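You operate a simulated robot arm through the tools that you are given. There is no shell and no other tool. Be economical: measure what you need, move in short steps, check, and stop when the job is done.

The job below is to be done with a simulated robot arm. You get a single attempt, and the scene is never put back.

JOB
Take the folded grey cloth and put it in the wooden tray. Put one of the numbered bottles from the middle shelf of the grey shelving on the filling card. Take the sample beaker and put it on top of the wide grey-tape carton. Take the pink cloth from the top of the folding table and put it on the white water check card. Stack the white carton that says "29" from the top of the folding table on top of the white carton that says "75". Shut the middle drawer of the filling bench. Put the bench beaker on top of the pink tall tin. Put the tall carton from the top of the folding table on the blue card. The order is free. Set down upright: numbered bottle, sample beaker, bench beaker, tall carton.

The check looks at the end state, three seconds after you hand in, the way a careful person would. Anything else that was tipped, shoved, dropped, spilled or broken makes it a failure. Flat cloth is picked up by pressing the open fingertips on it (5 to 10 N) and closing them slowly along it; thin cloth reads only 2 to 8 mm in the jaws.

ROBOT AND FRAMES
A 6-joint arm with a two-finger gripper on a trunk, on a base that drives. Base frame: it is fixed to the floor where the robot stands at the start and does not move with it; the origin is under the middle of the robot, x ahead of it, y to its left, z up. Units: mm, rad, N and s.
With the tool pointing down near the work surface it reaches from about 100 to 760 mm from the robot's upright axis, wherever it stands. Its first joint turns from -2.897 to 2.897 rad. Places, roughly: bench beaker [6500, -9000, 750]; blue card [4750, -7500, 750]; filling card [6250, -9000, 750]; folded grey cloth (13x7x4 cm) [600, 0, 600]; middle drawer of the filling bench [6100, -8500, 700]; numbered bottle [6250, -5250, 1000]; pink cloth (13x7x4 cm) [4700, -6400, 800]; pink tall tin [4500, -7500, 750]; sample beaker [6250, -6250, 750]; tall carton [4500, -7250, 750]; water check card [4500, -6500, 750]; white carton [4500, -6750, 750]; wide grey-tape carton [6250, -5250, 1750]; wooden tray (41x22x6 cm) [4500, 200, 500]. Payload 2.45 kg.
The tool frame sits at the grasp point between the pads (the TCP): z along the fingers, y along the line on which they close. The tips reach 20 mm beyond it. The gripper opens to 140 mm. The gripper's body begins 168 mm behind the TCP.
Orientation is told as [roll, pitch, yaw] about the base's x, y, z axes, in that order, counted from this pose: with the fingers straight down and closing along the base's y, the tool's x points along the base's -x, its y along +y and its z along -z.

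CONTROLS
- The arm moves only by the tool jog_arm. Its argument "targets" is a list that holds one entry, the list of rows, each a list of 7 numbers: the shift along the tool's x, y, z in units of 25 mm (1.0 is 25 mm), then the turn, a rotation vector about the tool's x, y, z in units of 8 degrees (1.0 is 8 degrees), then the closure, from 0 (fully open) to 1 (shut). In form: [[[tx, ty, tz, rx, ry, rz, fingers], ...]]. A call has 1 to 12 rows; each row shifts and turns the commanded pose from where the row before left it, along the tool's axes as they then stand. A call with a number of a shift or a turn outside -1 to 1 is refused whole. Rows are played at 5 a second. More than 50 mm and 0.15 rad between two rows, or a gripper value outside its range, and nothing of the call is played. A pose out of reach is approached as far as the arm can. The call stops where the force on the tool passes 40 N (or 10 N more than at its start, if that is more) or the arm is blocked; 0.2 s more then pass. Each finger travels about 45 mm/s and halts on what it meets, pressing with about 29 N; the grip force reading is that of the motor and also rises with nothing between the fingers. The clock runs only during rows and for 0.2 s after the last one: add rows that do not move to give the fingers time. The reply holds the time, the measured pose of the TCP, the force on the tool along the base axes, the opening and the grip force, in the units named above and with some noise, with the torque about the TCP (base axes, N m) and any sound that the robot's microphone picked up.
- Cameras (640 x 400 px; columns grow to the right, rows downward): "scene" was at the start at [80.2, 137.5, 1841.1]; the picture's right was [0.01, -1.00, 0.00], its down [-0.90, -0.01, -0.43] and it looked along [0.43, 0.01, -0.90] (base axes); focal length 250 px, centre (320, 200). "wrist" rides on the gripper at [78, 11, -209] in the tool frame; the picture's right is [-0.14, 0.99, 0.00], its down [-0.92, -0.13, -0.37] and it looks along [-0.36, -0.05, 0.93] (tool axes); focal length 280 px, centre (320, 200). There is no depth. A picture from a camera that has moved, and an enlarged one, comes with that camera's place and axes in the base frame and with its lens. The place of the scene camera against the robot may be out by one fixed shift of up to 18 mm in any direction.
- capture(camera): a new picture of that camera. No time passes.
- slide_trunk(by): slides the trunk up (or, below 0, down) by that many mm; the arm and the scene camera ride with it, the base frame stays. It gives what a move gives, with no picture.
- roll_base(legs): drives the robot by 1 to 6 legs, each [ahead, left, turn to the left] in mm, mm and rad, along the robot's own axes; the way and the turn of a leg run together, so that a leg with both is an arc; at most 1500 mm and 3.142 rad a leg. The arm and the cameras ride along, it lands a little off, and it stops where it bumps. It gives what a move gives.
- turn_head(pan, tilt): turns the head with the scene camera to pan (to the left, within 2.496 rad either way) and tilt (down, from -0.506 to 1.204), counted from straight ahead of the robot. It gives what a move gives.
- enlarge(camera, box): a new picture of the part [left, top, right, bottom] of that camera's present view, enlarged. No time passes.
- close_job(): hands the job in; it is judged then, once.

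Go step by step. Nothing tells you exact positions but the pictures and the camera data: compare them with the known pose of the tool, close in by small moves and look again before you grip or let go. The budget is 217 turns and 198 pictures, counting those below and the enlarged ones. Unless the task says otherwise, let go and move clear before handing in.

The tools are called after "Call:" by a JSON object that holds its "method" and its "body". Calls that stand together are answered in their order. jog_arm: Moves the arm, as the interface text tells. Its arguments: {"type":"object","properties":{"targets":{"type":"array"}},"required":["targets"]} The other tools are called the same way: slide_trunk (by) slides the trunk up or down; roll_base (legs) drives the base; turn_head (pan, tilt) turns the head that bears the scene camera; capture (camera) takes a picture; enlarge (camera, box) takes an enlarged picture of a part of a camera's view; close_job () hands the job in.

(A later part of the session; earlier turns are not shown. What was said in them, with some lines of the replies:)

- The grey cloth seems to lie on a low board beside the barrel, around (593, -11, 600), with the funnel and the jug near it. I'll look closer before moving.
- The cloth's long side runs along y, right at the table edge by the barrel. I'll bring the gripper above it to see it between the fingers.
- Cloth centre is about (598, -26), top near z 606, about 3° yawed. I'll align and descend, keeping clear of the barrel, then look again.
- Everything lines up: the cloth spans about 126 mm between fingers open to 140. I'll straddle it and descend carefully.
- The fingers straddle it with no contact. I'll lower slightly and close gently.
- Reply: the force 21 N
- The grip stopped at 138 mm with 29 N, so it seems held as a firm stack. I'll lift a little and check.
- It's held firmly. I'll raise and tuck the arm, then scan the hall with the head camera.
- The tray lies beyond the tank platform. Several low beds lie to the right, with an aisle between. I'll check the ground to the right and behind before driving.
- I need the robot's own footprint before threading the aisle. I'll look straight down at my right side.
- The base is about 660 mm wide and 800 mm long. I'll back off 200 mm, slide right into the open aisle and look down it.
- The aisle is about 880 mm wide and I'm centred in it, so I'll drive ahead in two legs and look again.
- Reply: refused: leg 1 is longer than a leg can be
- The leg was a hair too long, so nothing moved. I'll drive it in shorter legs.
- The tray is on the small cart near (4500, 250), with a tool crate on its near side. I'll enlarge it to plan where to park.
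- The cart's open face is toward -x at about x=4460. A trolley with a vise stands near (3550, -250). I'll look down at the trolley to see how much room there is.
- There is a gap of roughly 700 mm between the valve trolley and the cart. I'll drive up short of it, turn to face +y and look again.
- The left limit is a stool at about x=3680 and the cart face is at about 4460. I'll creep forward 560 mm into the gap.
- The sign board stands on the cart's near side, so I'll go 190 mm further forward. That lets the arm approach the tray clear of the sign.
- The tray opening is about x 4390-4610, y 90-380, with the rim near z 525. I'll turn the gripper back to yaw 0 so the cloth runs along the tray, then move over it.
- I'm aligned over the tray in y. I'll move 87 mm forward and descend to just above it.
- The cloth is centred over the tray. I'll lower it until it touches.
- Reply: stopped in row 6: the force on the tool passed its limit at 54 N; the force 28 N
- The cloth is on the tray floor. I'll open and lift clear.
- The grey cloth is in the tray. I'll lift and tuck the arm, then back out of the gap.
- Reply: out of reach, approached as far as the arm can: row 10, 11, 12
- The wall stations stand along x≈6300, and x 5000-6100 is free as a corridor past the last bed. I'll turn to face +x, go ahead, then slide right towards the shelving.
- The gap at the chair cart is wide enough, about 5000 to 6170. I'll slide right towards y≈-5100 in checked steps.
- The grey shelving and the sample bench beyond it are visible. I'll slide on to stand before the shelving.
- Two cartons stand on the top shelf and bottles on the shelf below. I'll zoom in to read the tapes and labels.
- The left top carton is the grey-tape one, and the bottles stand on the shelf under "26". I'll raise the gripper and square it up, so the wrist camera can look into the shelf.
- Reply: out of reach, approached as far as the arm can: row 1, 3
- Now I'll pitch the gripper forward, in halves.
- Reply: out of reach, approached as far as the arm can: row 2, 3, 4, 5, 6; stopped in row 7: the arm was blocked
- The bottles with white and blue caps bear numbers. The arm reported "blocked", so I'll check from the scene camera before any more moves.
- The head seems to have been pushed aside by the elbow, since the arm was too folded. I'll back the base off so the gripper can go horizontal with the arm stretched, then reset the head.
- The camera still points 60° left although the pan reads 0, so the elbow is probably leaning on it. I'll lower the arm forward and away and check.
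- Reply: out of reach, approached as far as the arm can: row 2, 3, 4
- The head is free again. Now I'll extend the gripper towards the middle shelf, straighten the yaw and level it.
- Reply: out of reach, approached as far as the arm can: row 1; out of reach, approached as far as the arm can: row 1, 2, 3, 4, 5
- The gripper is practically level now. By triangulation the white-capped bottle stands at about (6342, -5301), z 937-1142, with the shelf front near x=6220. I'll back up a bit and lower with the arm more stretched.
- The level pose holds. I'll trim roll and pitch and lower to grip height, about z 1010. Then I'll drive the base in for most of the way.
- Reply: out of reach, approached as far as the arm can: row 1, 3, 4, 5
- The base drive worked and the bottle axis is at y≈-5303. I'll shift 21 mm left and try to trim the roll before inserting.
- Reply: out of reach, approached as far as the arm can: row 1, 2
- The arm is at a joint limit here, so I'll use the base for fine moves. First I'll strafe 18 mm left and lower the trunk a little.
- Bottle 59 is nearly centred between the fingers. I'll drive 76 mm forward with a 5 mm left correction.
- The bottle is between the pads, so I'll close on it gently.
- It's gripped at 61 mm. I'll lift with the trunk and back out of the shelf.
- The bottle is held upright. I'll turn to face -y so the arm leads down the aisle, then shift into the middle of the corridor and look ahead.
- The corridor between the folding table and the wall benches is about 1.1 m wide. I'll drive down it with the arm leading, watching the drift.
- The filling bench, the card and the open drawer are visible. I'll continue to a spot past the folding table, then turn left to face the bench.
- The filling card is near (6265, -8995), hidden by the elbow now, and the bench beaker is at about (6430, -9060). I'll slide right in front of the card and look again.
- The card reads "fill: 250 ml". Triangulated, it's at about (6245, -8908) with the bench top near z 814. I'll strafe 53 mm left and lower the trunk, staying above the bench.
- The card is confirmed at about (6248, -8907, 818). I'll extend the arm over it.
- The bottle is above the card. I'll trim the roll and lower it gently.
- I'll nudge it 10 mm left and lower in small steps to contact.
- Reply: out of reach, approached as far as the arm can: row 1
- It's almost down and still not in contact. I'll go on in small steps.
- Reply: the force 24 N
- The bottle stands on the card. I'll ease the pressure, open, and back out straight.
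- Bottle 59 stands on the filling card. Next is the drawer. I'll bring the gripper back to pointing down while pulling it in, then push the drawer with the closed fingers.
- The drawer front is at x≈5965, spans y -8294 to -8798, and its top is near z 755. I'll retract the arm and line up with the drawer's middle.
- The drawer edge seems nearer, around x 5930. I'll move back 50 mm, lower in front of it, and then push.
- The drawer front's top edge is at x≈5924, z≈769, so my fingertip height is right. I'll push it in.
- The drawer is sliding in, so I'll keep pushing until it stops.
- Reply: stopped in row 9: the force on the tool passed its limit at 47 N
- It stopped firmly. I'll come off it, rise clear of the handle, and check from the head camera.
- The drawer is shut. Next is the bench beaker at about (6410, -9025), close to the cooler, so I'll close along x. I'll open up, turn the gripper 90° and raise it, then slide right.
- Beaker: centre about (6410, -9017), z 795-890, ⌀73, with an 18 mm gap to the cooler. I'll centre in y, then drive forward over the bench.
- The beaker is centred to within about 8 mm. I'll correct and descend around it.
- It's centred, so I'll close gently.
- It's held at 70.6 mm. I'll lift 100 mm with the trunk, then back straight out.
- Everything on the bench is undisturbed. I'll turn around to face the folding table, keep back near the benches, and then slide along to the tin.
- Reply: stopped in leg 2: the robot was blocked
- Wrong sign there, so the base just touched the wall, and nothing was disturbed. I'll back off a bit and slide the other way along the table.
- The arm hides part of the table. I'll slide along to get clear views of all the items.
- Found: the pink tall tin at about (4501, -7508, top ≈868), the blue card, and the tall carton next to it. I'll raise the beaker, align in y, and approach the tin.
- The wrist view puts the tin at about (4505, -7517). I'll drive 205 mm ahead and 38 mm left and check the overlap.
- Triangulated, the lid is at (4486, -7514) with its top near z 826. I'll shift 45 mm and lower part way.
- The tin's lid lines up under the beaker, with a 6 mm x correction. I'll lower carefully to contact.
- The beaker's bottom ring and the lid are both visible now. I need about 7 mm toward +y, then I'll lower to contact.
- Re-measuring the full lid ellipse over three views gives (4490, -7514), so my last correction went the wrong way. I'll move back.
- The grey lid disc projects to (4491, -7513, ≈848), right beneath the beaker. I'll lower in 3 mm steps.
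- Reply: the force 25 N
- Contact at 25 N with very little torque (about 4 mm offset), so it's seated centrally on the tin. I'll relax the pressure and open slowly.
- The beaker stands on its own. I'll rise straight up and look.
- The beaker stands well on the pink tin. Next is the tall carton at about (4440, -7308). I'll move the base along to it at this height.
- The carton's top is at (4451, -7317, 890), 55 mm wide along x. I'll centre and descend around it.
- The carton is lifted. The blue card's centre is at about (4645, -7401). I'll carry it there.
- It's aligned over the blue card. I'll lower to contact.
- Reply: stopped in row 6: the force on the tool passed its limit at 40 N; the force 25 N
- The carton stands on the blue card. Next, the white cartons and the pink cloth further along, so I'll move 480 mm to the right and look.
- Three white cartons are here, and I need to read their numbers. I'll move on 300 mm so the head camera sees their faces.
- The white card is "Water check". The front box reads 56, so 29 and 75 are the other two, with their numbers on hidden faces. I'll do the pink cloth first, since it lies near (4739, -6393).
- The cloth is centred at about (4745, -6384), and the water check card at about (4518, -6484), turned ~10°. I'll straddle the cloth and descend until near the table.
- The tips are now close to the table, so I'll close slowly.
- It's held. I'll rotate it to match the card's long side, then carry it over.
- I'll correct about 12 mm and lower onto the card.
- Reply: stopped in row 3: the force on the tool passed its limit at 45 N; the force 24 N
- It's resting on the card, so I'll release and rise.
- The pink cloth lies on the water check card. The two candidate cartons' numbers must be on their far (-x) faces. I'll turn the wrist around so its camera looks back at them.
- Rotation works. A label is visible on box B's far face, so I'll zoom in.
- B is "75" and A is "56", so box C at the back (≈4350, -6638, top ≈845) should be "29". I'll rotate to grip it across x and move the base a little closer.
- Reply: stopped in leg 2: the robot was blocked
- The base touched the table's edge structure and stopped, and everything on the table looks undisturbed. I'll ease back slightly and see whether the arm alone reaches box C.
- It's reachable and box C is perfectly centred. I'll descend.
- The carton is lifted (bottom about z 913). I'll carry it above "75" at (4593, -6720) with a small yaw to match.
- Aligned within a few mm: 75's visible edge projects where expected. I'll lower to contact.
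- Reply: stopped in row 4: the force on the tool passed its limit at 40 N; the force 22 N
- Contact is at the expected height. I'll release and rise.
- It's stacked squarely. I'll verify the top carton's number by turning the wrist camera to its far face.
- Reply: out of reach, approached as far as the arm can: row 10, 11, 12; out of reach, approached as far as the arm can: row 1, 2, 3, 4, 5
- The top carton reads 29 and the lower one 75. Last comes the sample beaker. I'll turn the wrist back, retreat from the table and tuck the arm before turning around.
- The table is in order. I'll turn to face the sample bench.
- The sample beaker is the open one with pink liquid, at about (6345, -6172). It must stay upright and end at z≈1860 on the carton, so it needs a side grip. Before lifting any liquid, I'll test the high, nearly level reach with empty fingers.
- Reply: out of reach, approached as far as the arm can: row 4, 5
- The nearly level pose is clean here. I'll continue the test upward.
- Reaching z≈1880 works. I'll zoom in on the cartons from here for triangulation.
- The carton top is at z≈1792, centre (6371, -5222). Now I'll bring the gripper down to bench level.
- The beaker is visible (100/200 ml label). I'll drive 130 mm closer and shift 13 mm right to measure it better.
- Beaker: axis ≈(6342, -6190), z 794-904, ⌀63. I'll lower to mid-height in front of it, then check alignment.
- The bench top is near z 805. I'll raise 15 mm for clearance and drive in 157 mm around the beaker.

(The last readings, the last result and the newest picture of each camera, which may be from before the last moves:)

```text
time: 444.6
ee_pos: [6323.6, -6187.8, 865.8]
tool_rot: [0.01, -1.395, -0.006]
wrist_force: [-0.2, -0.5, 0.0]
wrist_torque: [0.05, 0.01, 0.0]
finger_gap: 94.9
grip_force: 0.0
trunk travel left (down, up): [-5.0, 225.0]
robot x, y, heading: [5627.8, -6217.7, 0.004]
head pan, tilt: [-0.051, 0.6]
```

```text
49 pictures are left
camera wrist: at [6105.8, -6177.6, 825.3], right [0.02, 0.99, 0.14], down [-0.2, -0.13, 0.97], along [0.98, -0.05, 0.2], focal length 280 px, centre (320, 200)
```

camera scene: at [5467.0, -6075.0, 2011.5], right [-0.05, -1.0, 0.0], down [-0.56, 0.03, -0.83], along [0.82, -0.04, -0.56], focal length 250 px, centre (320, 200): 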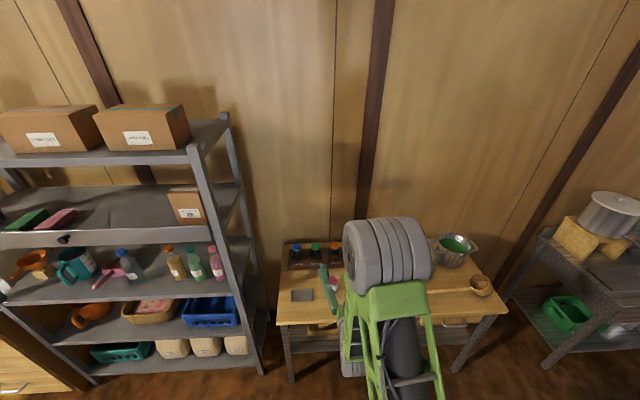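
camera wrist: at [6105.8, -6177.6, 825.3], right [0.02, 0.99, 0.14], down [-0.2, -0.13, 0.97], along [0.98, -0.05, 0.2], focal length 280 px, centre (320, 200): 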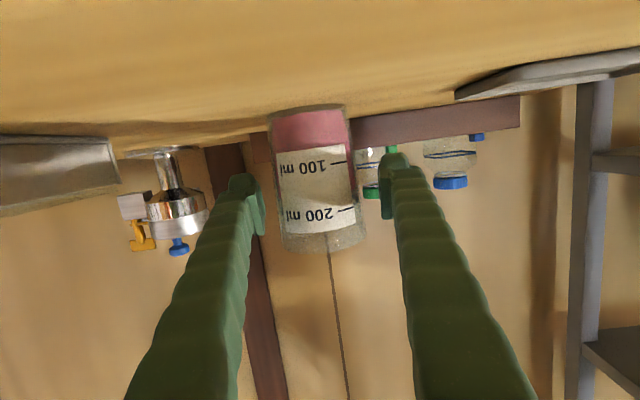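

The beaker is between the pads, so I'll close gently.

Call:
{"method": "jog_arm", "body": {"targets": [[[0, 0, 0, 0, 0, 0, 0.38], [0, 0, 0, 0, 0, 0, 0.43], [0, 0, 0, 0, 0, 0, 0.48], [0, 0, 0, 0, 0, 0, 0.53], [0, 0, 0, 0, 0, 0, 0.58], [0, 0, 0, 0, 0, 0, 0.63], [0, 0, 0, 0, 0, 0, 0.63]]]}}

Call:
{"method": "capture", "body": {"camera": "wrist"}}

```text
time: 446.2
ee_pos: [6324.0, -6187.3, 865.7]
tool_rot: [0.01, -1.393, -0.008]
wrist_force: [-0.1, -1.2, 1.3]
wrist_torque: [0.03, 0.01, -0.03]
finger_gap: 67.1
grip_force: 28.9
trunk travel left (down, up): [-5.0, 225.0]
robot x, y, heading: [5628.6, -6214.1, 0.006]
head pan, tilt: [-0.051, 0.6]
```

```text
48 pictures are left
camera wrist: at [6105.6, -6177.7, 825.4], right [0.02, 0.99, 0.14], down [-0.2, -0.13, 0.97], along [0.98, -0.05, 0.2], focal length 280 px, centre (320, 200)
```

wrist: 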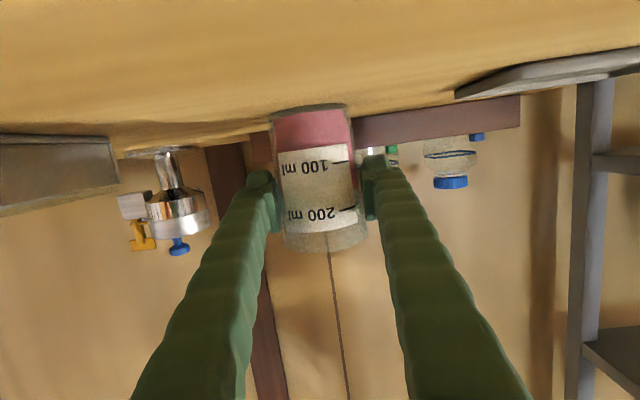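

It's gripped at 67 mm. I'll lift 60 mm with the trunk and back out.

Call:
{"method": "slide_trunk", "body": {"by": 60}}

Call:
{"method": "capture", "body": {"camera": "wrist"}}

Call:
{"method": "roll_base", "body": {"legs": [[-330, 0, -0.005]]}}

```text
time: 447.2
ee_pos: [6324.0, -6186.8, 924.9]
tool_rot: [0.011, -1.395, -0.006]
wrist_force: [-0.2, -0.8, -1.3]
wrist_torque: [-0.03, 0.01, 0.01]
finger_gap: 67.1
grip_force: 29.5
trunk travel left (down, up): [-65.0, 165.0]
robot x, y, heading: [5628.1, -6220.8, 0.008]
head pan, tilt: [-0.051, 0.6]
```

```text
47 pictures are left
camera wrist: at [6105.7, -6177.6, 885.1], right [0.02, 0.99, 0.14], down [-0.2, -0.13, 0.97], along [0.98, -0.05, 0.2], focal length 280 px, centre (320, 200)
```

wrist: 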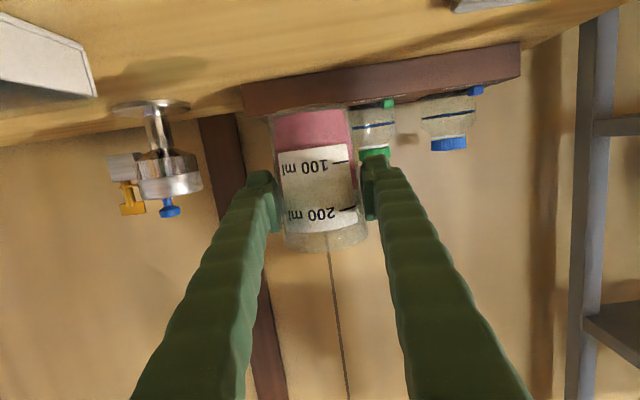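

```text
time: 449.4
ee_pos: [5992.8, -6192.8, 925.5]
tool_rot: [0.012, -1.395, -0.013]
wrist_force: [0.1, 0.4, -1.7]
wrist_torque: [0.03, 0.01, 0.02]
finger_gap: 67.0
grip_force: 28.6
trunk travel left (down, up): [-65.0, 165.0]
robot x, y, heading: [5299.4, -6220.7, -0.0]
head pan, tilt: [-0.051, 0.6]
```

The beaker is out and upright. I'll slide left to the shelving.

Call:
{"method": "roll_base", "body": {"legs": [[0, 970, 0]]}}

Call:
{"method": "slide_trunk", "body": {"by": 165}}

Call:
{"method": "jog_arm", "body": {"targets": [[[-0.98, 0, -0.17, 0, 0, 0, 0.63], [-0.98, 0, -0.17, 0, 0, 0, 0.63], [-0.98, 0, -0.17, 0, 0, 0, 0.63], [-0.98, 0, -0.17, 0, 0, 0, 0.63], [-0.98, 0, -0.17, 0, 0, 0, 0.63], [-0.98, 0, -0.17, 0, 0, 0, 0.63], [-0.98, 0, -0.17, 0, 0, 0, 0.63], [-0.98, 0, -0.17, 0, 0, 0, 0.63], [-0.98, 0, -0.17, 0, 0, 0, 0.63], [-0.98, 0, -0.17, 0, 0, 0, 0.63], [-0.98, 0, -0.17, 0, 0, 0, 0.63], [-0.98, 0, -0.17, 0, 0, 0, 0.63]]]}}

Call:
{"method": "jog_arm", "body": {"targets": [[[-0.98, 0, -0.17, 0, 0, 0, 0.63], [-0.98, 0, -0.17, 0, 0, 0, 0.63], [-0.98, 0, -0.17, 0, 0, 0, 0.63], [-0.98, 0, -0.17, 0, 0, 0, 0.63], [-0.98, 0, -0.17, 0, 0, 0, 0.63], [-0.98, 0, -0.17, 0, 0, 0, 0.63], [-0.98, 0, -0.17, 0, 0, 0, 0.63], [-0.98, 0, -0.17, 0, 0, 0, 0.63], [-0.98, 0, -0.17, 0, 0, 0, 0.63], [-0.98, 0, -0.17, 0, 0, 0, 0.63], [-0.98, 0, -0.17, 0, 0, 0, 0.63], [-0.98, 0, -0.17, 0, 0, 0, 0.63]]]}}

Call:
{"method": "turn_head", "body": {"pan": -0.15, "tilt": 0.2}}

Call:
{"method": "capture", "body": {"camera": "scene"}}

```text
time: 458.4
ee_pos: [5987.0, -5193.8, 925.3]
tool_rot: [0.011, -1.395, 0.003]
wrist_force: [-0.5, -0.4, -2.4]
wrist_torque: [0.01, -0.03, 0.03]
finger_gap: 66.9
grip_force: 28.9
trunk travel left (down, up): [-65.0, 165.0]
robot x, y, heading: [5295.7, -5228.4, 0.009]
head pan, tilt: [-0.051, 0.6]
```

```text
time: 460.3
ee_pos: [5985.8, -5193.1, 1090.2]
tool_rot: [0.011, -1.394, 0.001]
wrist_force: [0.2, -0.6, -2.5]
wrist_torque: [-0.02, -0.04, -0.03]
finger_gap: 67.2
grip_force: 28.8
trunk travel left (down, up): [-230.0, 0.0]
robot x, y, heading: [5291.4, -5225.9, 0.011]
head pan, tilt: [-0.051, 0.6]
```

```text
time: 462.9
ee_pos: [5987.3, -5194.3, 1387.9]
tool_rot: [0.012, -1.396, 0.001]
wrist_force: [-0.1, 0.3, -1.9]
wrist_torque: [0.01, 0.02, 0.02]
finger_gap: 66.9
grip_force: 28.9
trunk travel left (down, up): [-230.0, 0.0]
robot x, y, heading: [5296.3, -5228.2, 0.014]
head pan, tilt: [-0.051, 0.6]
```

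```text
time: 465.5
ee_pos: [5990.3, -5193.0, 1690.7]
tool_rot: [0.012, -1.395, -0.001]
wrist_force: [0.0, -0.3, -2.2]
wrist_torque: [0.03, 0.04, -0.03]
finger_gap: 66.6
grip_force: 29.1
trunk travel left (down, up): [-230.0, 0.0]
robot x, y, heading: [5297.4, -5230.7, 0.009]
head pan, tilt: [-0.051, 0.6]
```

```text
time: 466.4
ee_pos: [5991.4, -5192.9, 1688.8]
tool_rot: [0.01, -1.396, 0.002]
wrist_force: [-0.6, 0.0, -3.5]
wrist_torque: [-0.01, 0.02, 0.03]
finger_gap: 66.6
grip_force: 28.6
trunk travel left (down, up): [-230.0, 0.0]
robot x, y, heading: [5296.7, -5228.8, 0.013]
head pan, tilt: [-0.15, 0.201]
```

```text
46 pictures are left
camera scene: at [5404.5, -5105.5, 2048.2], right [-0.14, -0.99, 0.0], down [-0.2, 0.03, -0.98], along [0.97, -0.13, -0.2], focal length 250 px, centre (320, 200)
```

scene: 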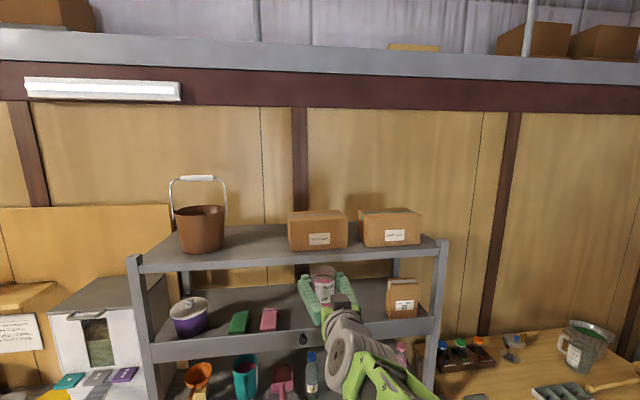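

Call:
{"method": "jog_arm", "body": {"targets": [[[-0.98, 0, -0.17, 0, 0, 0, 0.63], [-0.98, 0, -0.17, 0, 0, 0, 0.63], [-0.98, 0, -0.17, 0, 0, 0, 0.63], [-0.98, 0, -0.17, 0, 0, 0, 0.63], [-0.98, 0, -0.17, 0, 0, 0, 0.63], [-0.98, 0, -0.17, 0, 0, 0, 0.63], [-0.98, 0, -0.17, 0, 0, 0, 0.63], [-0.98, 0, -0.17, 0, 0, 0, 0.63], [0, 0, 0, 0, 0, 0, 0.63]]]}}

Call:
{"method": "enlarge", "body": {"camera": "scene", "box": [240, 160, 440, 310]}}

```text
time: 468.4
ee_pos: [5992.1, -5193.2, 1883.8]
tool_rot: [0.005, -1.396, 0.0]
wrist_force: [0.2, -0.1, -1.8]
wrist_torque: [-0.01, 0.02, 0.03]
finger_gap: 66.8
grip_force: 29.5
trunk travel left (down, up): [-230.0, 0.0]
robot x, y, heading: [5295.9, -5227.0, 0.007]
head pan, tilt: [-0.15, 0.201]
```

```text
2.67 times, centred on (340, 235) of scene
camera zoom: at [5404.4, -5105.5, 2048.2], right [-0.14, -0.99, 0.0], down [-0.2, 0.03, -0.98], along [0.97, -0.13, -0.2], focal length 667 px, centre (267, 107)
```

zoom: 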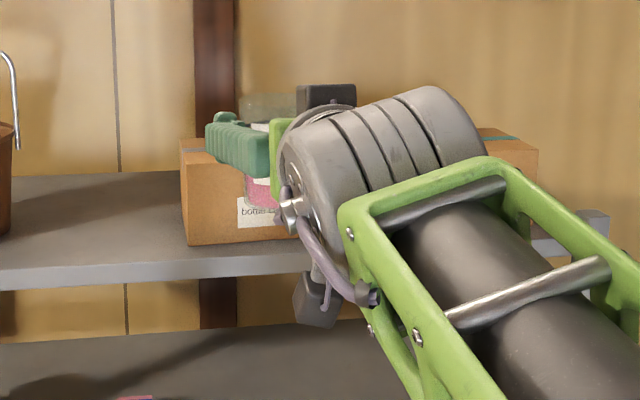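

The beaker bottom is only about 20 mm above the carton top, so I'll raise it a little more before going in.

Call:
{"method": "jog_arm", "body": {"targets": [[[-0.8, 0, -0.14, 0, 0, 0, 0.63], [-0.8, 0, -0.14, 0, 0, 0, 0.63], [0, 0, 0, 0, 0, 0, 0.63]]]}}

Call:
{"method": "roll_base", "body": {"legs": [[200, -28, -0.008]]}}

Call:
{"method": "capture", "body": {"camera": "wrist"}}

Call:
{"method": "turn_head", "body": {"pan": -0.1, "tilt": 0.3}}

Call:
{"method": "capture", "body": {"camera": "scene"}}

```text
time: 469.2
ee_pos: [5992.6, -5188.4, 1924.2]
tool_rot: [-0.001, -1.397, 0.0]
wrist_force: [-0.6, 0.1, -1.5]
wrist_torque: [-0.04, 0.02, 0.01]
finger_gap: 66.7
grip_force: 29.4
out of reach, approached as far as the arm can: row 1, 2
trunk travel left (down, up): [-230.0, 0.0]
robot x, y, heading: [5294.4, -5231.3, 0.015]
head pan, tilt: [-0.15, 0.201]
```

```text
time: 470.8
ee_pos: [6192.1, -5221.3, 1923.3]
tool_rot: [-0.001, -1.395, -0.01]
wrist_force: [0.8, -0.6, -2.0]
wrist_torque: [0.01, -0.03, 0.04]
finger_gap: 66.8
grip_force: 28.7
trunk travel left (down, up): [-230.0, 0.0]
robot x, y, heading: [5492.3, -5254.8, 0.003]
head pan, tilt: [-0.15, 0.201]
```

```text
44 pictures are left
camera wrist: at [5973.8, -5208.7, 1883.2], right [0.03, 0.99, 0.14], down [-0.2, -0.13, 0.97], along [0.98, -0.06, 0.2], focal length 280 px, centre (320, 200)
```

wrist: 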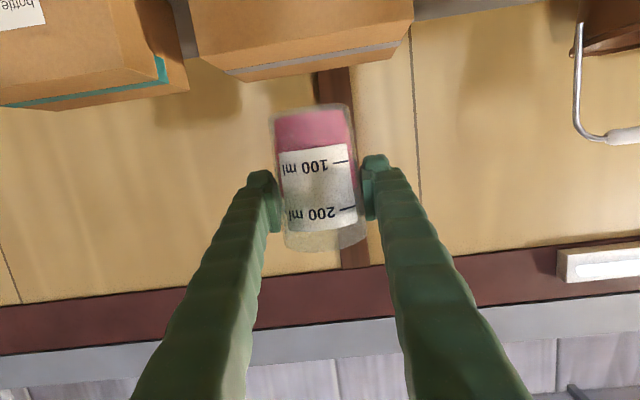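

```text
time: 471.5
ee_pos: [6190.7, -5221.4, 1924.6]
tool_rot: [-0.001, -1.396, -0.009]
wrist_force: [-0.7, 0.1, -2.6]
wrist_torque: [0.0, -0.01, 0.02]
finger_gap: 66.3
grip_force: 28.7
trunk travel left (down, up): [-230.0, 0.0]
robot x, y, heading: [5492.3, -5260.9, -0.002]
head pan, tilt: [-0.099, 0.3]
```

```text
43 pictures are left
camera scene: at [5603.3, -5127.7, 2039.0], right [-0.1, -1.0, 0.0], down [-0.29, 0.03, -0.96], along [0.95, -0.09, -0.3], focal length 250 px, centre (320, 200)
```

scene: 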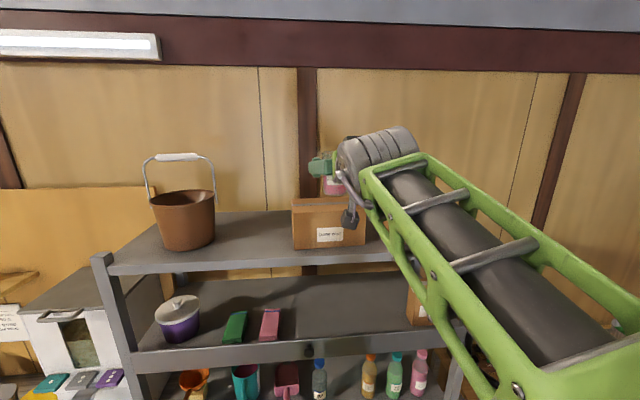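

The beaker is centred on the carton in y with about 60 mm clearance. I'll drive the last 170 mm.

Call:
{"method": "roll_base", "body": {"legs": [[170, 0, 0]]}}

Call:
{"method": "capture", "body": {"camera": "wrist"}}

Call:
{"method": "enlarge", "body": {"camera": "scene", "box": [220, 120, 420, 270]}}

```text
time: 472.9
ee_pos: [6362.0, -5220.7, 1923.5]
tool_rot: [-0.001, -1.397, -0.006]
wrist_force: [0.3, -0.6, -3.0]
wrist_torque: [-0.02, -0.03, -0.03]
finger_gap: 66.7
grip_force: 29.2
trunk travel left (down, up): [-230.0, 0.0]
robot x, y, heading: [5663.3, -5254.9, 0.006]
head pan, tilt: [-0.099, 0.3]
```

```text
42 pictures are left
camera wrist: at [6144.5, -5207.5, 1883.0], right [0.03, 0.99, 0.14], down [-0.2, -0.13, 0.97], along [0.98, -0.06, 0.2], focal length 280 px, centre (320, 200)
```

wrist: 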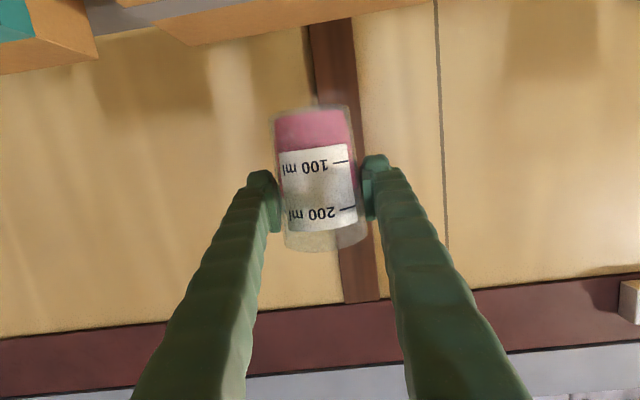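

```text
2.67 times, centred on (320, 195) of scene
camera zoom: at [5775.7, -5127.2, 2038.9], right [-0.1, -1.0, 0.0], down [-0.3, 0.03, -0.95], along [0.95, -0.09, -0.3], focal length 667 px, centre (320, 213)
```

zoom: 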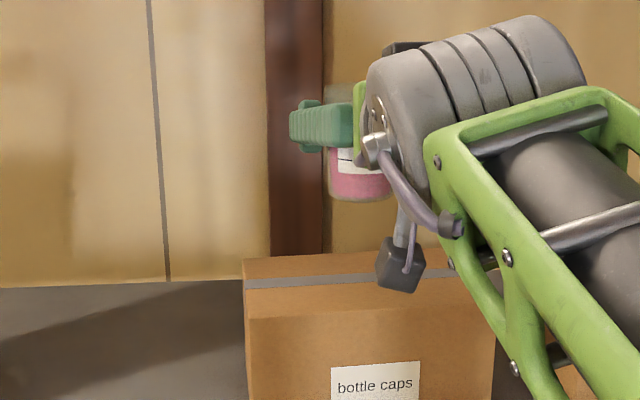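

The beaker is above the carton's middle. I'll lower it in stages.

Call:
{"method": "jog_arm", "body": {"targets": [[[0.8, 0, 0.14, 0, 0, 0, 0.63], [0.8, 0, 0.14, 0, 0, 0, 0.63], [0.6, 0, 0.1, 0, 0, 0, 0.63], [0, 0, 0, 0, 0, 0, 0.63]]]}}

Call:
{"method": "enlarge", "body": {"camera": "scene", "box": [250, 130, 410, 250]}}

```text
time: 473.9
ee_pos: [6361.8, -5220.5, 1868.6]
tool_rot: [-0.001, -1.395, -0.007]
wrist_force: [0.0, -0.1, -2.2]
wrist_torque: [0.0, 0.0, -0.01]
finger_gap: 66.7
grip_force: 29.7
trunk travel left (down, up): [-230.0, 0.0]
robot x, y, heading: [5663.0, -5255.5, -0.003]
head pan, tilt: [-0.099, 0.3]
```

```text
3.33 times, centred on (330, 190) of scene
camera zoom: at [5774.4, -5127.2, 2038.9], right [-0.1, -1.0, 0.0], down [-0.29, 0.03, -0.96], along [0.95, -0.09, -0.3], focal length 834 px, centre (287, 233)
```

zoom: 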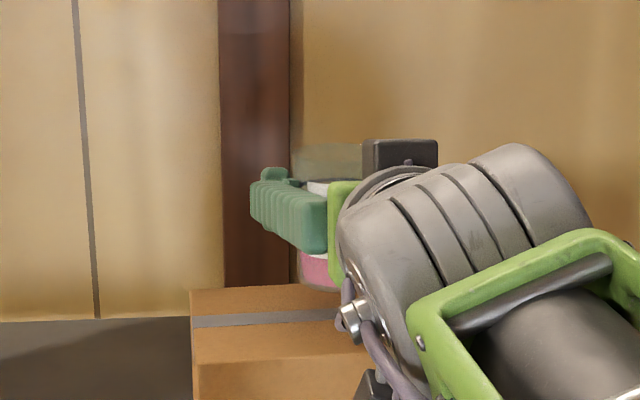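

Call:
{"method": "jog_arm", "body": {"targets": [[[0.2, 0, 0.035, 0, 0, 0, 0.63], [0.2, 0, 0.035, 0, 0, 0, 0.63], [0.12, 0, 0.02, 0, 0, 0, 0.63], [0.12, 0, 0.02, 0, 0, 0, 0.63], [0, 0, 0, 0, 0, 0, 0.63]]]}}

Call:
{"method": "jog_arm", "body": {"targets": [[[0.12, 0, 0.02, 0, 0, 0, 0.63], [0.12, 0, 0.02, 0, 0, 0, 0.63], [0, 0, 0, 0, 0, 0, 0.63]]]}}

Call:
{"method": "enlarge", "body": {"camera": "scene", "box": [250, 130, 410, 250]}}

```text
time: 475.1
ee_pos: [6359.9, -5220.4, 1851.7]
tool_rot: [-0.003, -1.396, -0.006]
wrist_force: [-0.1, 0.0, -1.3]
wrist_torque: [0.04, 0.0, 0.0]
finger_gap: 66.6
grip_force: 28.8
trunk travel left (down, up): [-230.0, 0.0]
robot x, y, heading: [5663.8, -5254.6, 0.01]
head pan, tilt: [-0.099, 0.3]
```

```text
time: 475.9
ee_pos: [6360.8, -5220.7, 1845.3]
tool_rot: [0.0, -1.397, -0.01]
wrist_force: [0.8, -1.0, 1.3]
wrist_torque: [0.02, -0.02, -0.04]
finger_gap: 66.4
grip_force: 29.2
trunk travel left (down, up): [-230.0, 0.0]
robot x, y, heading: [5661.9, -5254.7, 0.008]
head pan, tilt: [-0.099, 0.3]
```

```text
3.33 times, centred on (330, 190) of scene
camera zoom: at [5774.0, -5127.3, 2039.0], right [-0.1, -1.0, 0.0], down [-0.29, 0.03, -0.96], along [0.95, -0.09, -0.3], focal length 834 px, centre (287, 233)
```

zoom: 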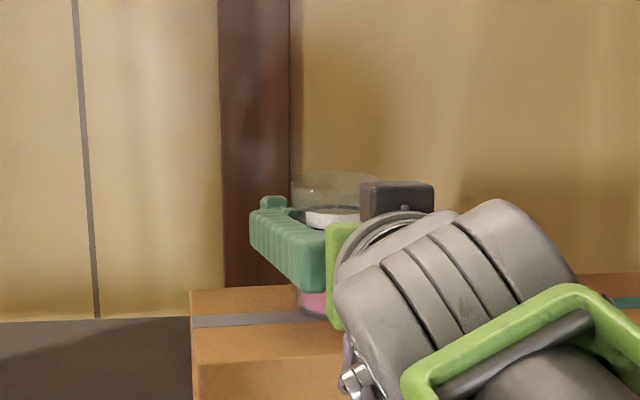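

It's just beginning to touch. Two more tiny steps.

Call:
{"method": "jog_arm", "body": {"targets": [[[0.08, 0, 0.014, 0, 0, 0, 0.63], [0, 0, 0, 0, 0, 0, 0.63]]]}}

Call:
{"method": "jog_arm", "body": {"targets": [[[0.06, 0, 0.01, 0, 0, 0, 0.63], [0, 0, 0, 0, 0, 0, 0.63]]]}}

```text
time: 476.5
ee_pos: [6360.2, -5220.5, 1845.9]
tool_rot: [0.004, -1.402, -0.012]
wrist_force: [4.6, -2.0, 11.8]
wrist_torque: [0.15, -0.15, -0.07]
finger_gap: 66.8
grip_force: 29.2
trunk travel left (down, up): [-230.0, 0.0]
robot x, y, heading: [5659.8, -5253.4, 0.007]
head pan, tilt: [-0.099, 0.3]
```

```text
time: 477.1
ee_pos: [6359.9, -5219.6, 1845.8]
tool_rot: [0.002, -1.401, -0.011]
wrist_force: [4.7, -2.5, 22.5]
wrist_torque: [-0.03, 0.16, 0.06]
finger_gap: 66.4
grip_force: 29.2
trunk travel left (down, up): [-230.0, 0.0]
robot x, y, heading: [5666.1, -5255.1, -0.001]
head pan, tilt: [-0.099, 0.3]
```

It's firmly seated. I'll ease off, open slowly, and look before withdrawing.

Call:
{"method": "jog_arm", "body": {"targets": [[[-0.08, 0, -0.014, 0, 0, 0, 0.63], [0, 0, 0, 0, 0, 0, 0.55], [0, 0, 0, 0, 0, 0, 0.48], [0, 0, 0, 0, 0, 0, 0.42], [0, 0, 0, 0, 0, 0, 0.36], [0, 0, 0, 0, 0, 0, 0.32], [0, 0, 0, 0, 0, 0, 0.32]]]}}

Call:
{"method": "capture", "body": {"camera": "wrist"}}

```text
time: 478.7
ee_pos: [6361.2, -5220.7, 1842.4]
tool_rot: [-0.001, -1.396, -0.009]
wrist_force: [-0.8, -0.5, 0.4]
wrist_torque: [0.02, -0.02, 0.03]
finger_gap: 95.4
grip_force: 0.1
trunk travel left (down, up): [-230.0, 0.0]
robot x, y, heading: [5665.1, -5257.6, 0.003]
head pan, tilt: [-0.099, 0.3]
```

```text
38 pictures are left
camera wrist: at [6142.0, -5206.9, 1803.2], right [0.03, 0.99, 0.14], down [-0.2, -0.13, 0.97], along [0.98, -0.06, 0.2], focal length 280 px, centre (320, 200)
```

wrist: 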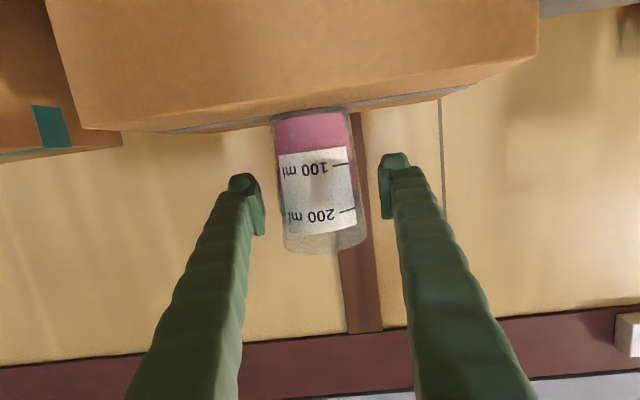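

The beaker stands free between the open fingers. I'll back straight out with the base.

Call:
{"method": "roll_base", "body": {"legs": [[-350, 0, 0]]}}

Call:
{"method": "capture", "body": {"camera": "scene"}}

Call:
{"method": "capture", "body": {"camera": "wrist"}}

```text
time: 481.0
ee_pos: [6008.4, -5221.3, 1843.9]
tool_rot: [-0.001, -1.399, -0.01]
wrist_force: [-0.2, -0.3, -0.4]
wrist_torque: [-0.01, 0.02, 0.01]
finger_gap: 95.3
grip_force: 0.0
trunk travel left (down, up): [-230.0, 0.0]
robot x, y, heading: [5308.4, -5254.3, 0.003]
head pan, tilt: [-0.099, 0.3]
```

```text
37 pictures are left
camera scene: at [5422.8, -5128.1, 2039.0], right [-0.1, -1.0, 0.0], down [-0.29, 0.03, -0.96], along [0.95, -0.09, -0.3], focal length 250 px, centre (320, 200)
```

scene: 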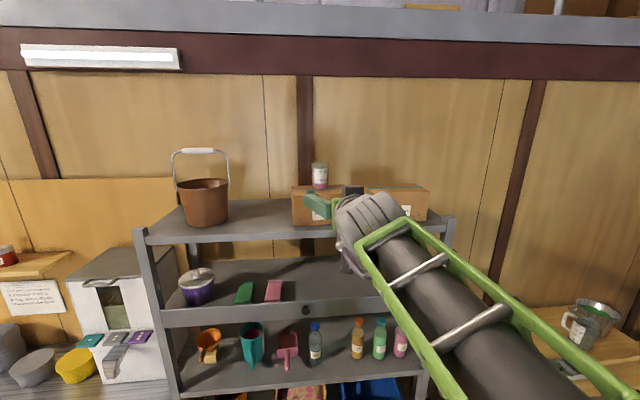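

```text
36 pictures are left
camera wrist: at [5790.8, -5208.9, 1803.5], right [0.04, 0.99, 0.14], down [-0.21, -0.13, 0.97], along [0.98, -0.06, 0.2], focal length 280 px, centre (320, 200)
```

wrist: 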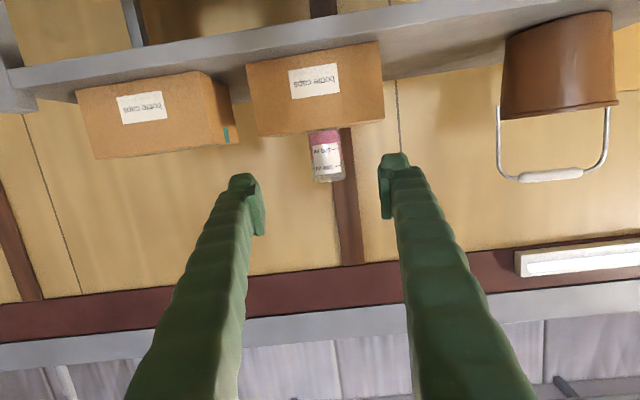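

The sample beaker stands upright on the grey-tape carton, and all eight tasks are done with the gripper clear. I'm handing in.

Call:
{"method": "close_job", "body": {}}

```text
The job is handed in.
```

I did all eight tasks and handed the job in. Wherever I could check with the cameras, each item was where the job asked.

- **Grey cloth:** it lies in the wooden tray.
- **Numbered bottle:** bottle 59 from the middle shelf stands upright on the filling card.
- **Sample beaker:** it stands upright on the wide grey-tape carton on the top shelf.
- **Pink cloth:** it lies on the white water check card.
- **White cartons:** "29" is stacked on top of "75". I read both numbers afterwards to be sure.
- **Middle drawer:** it is shut, level with its neighbours.
- **Bench beaker:** it stands upright on the pink tall tin.
- **Tall carton:** it stands upright on the blue card, possibly overhanging the card's edge slightly.

The base touched the wall once and the folding table once. It stopped both times, and I saw nothing move in the pictures. Early on, the arm also pushed the head camera aside; it worked normally afterwards.
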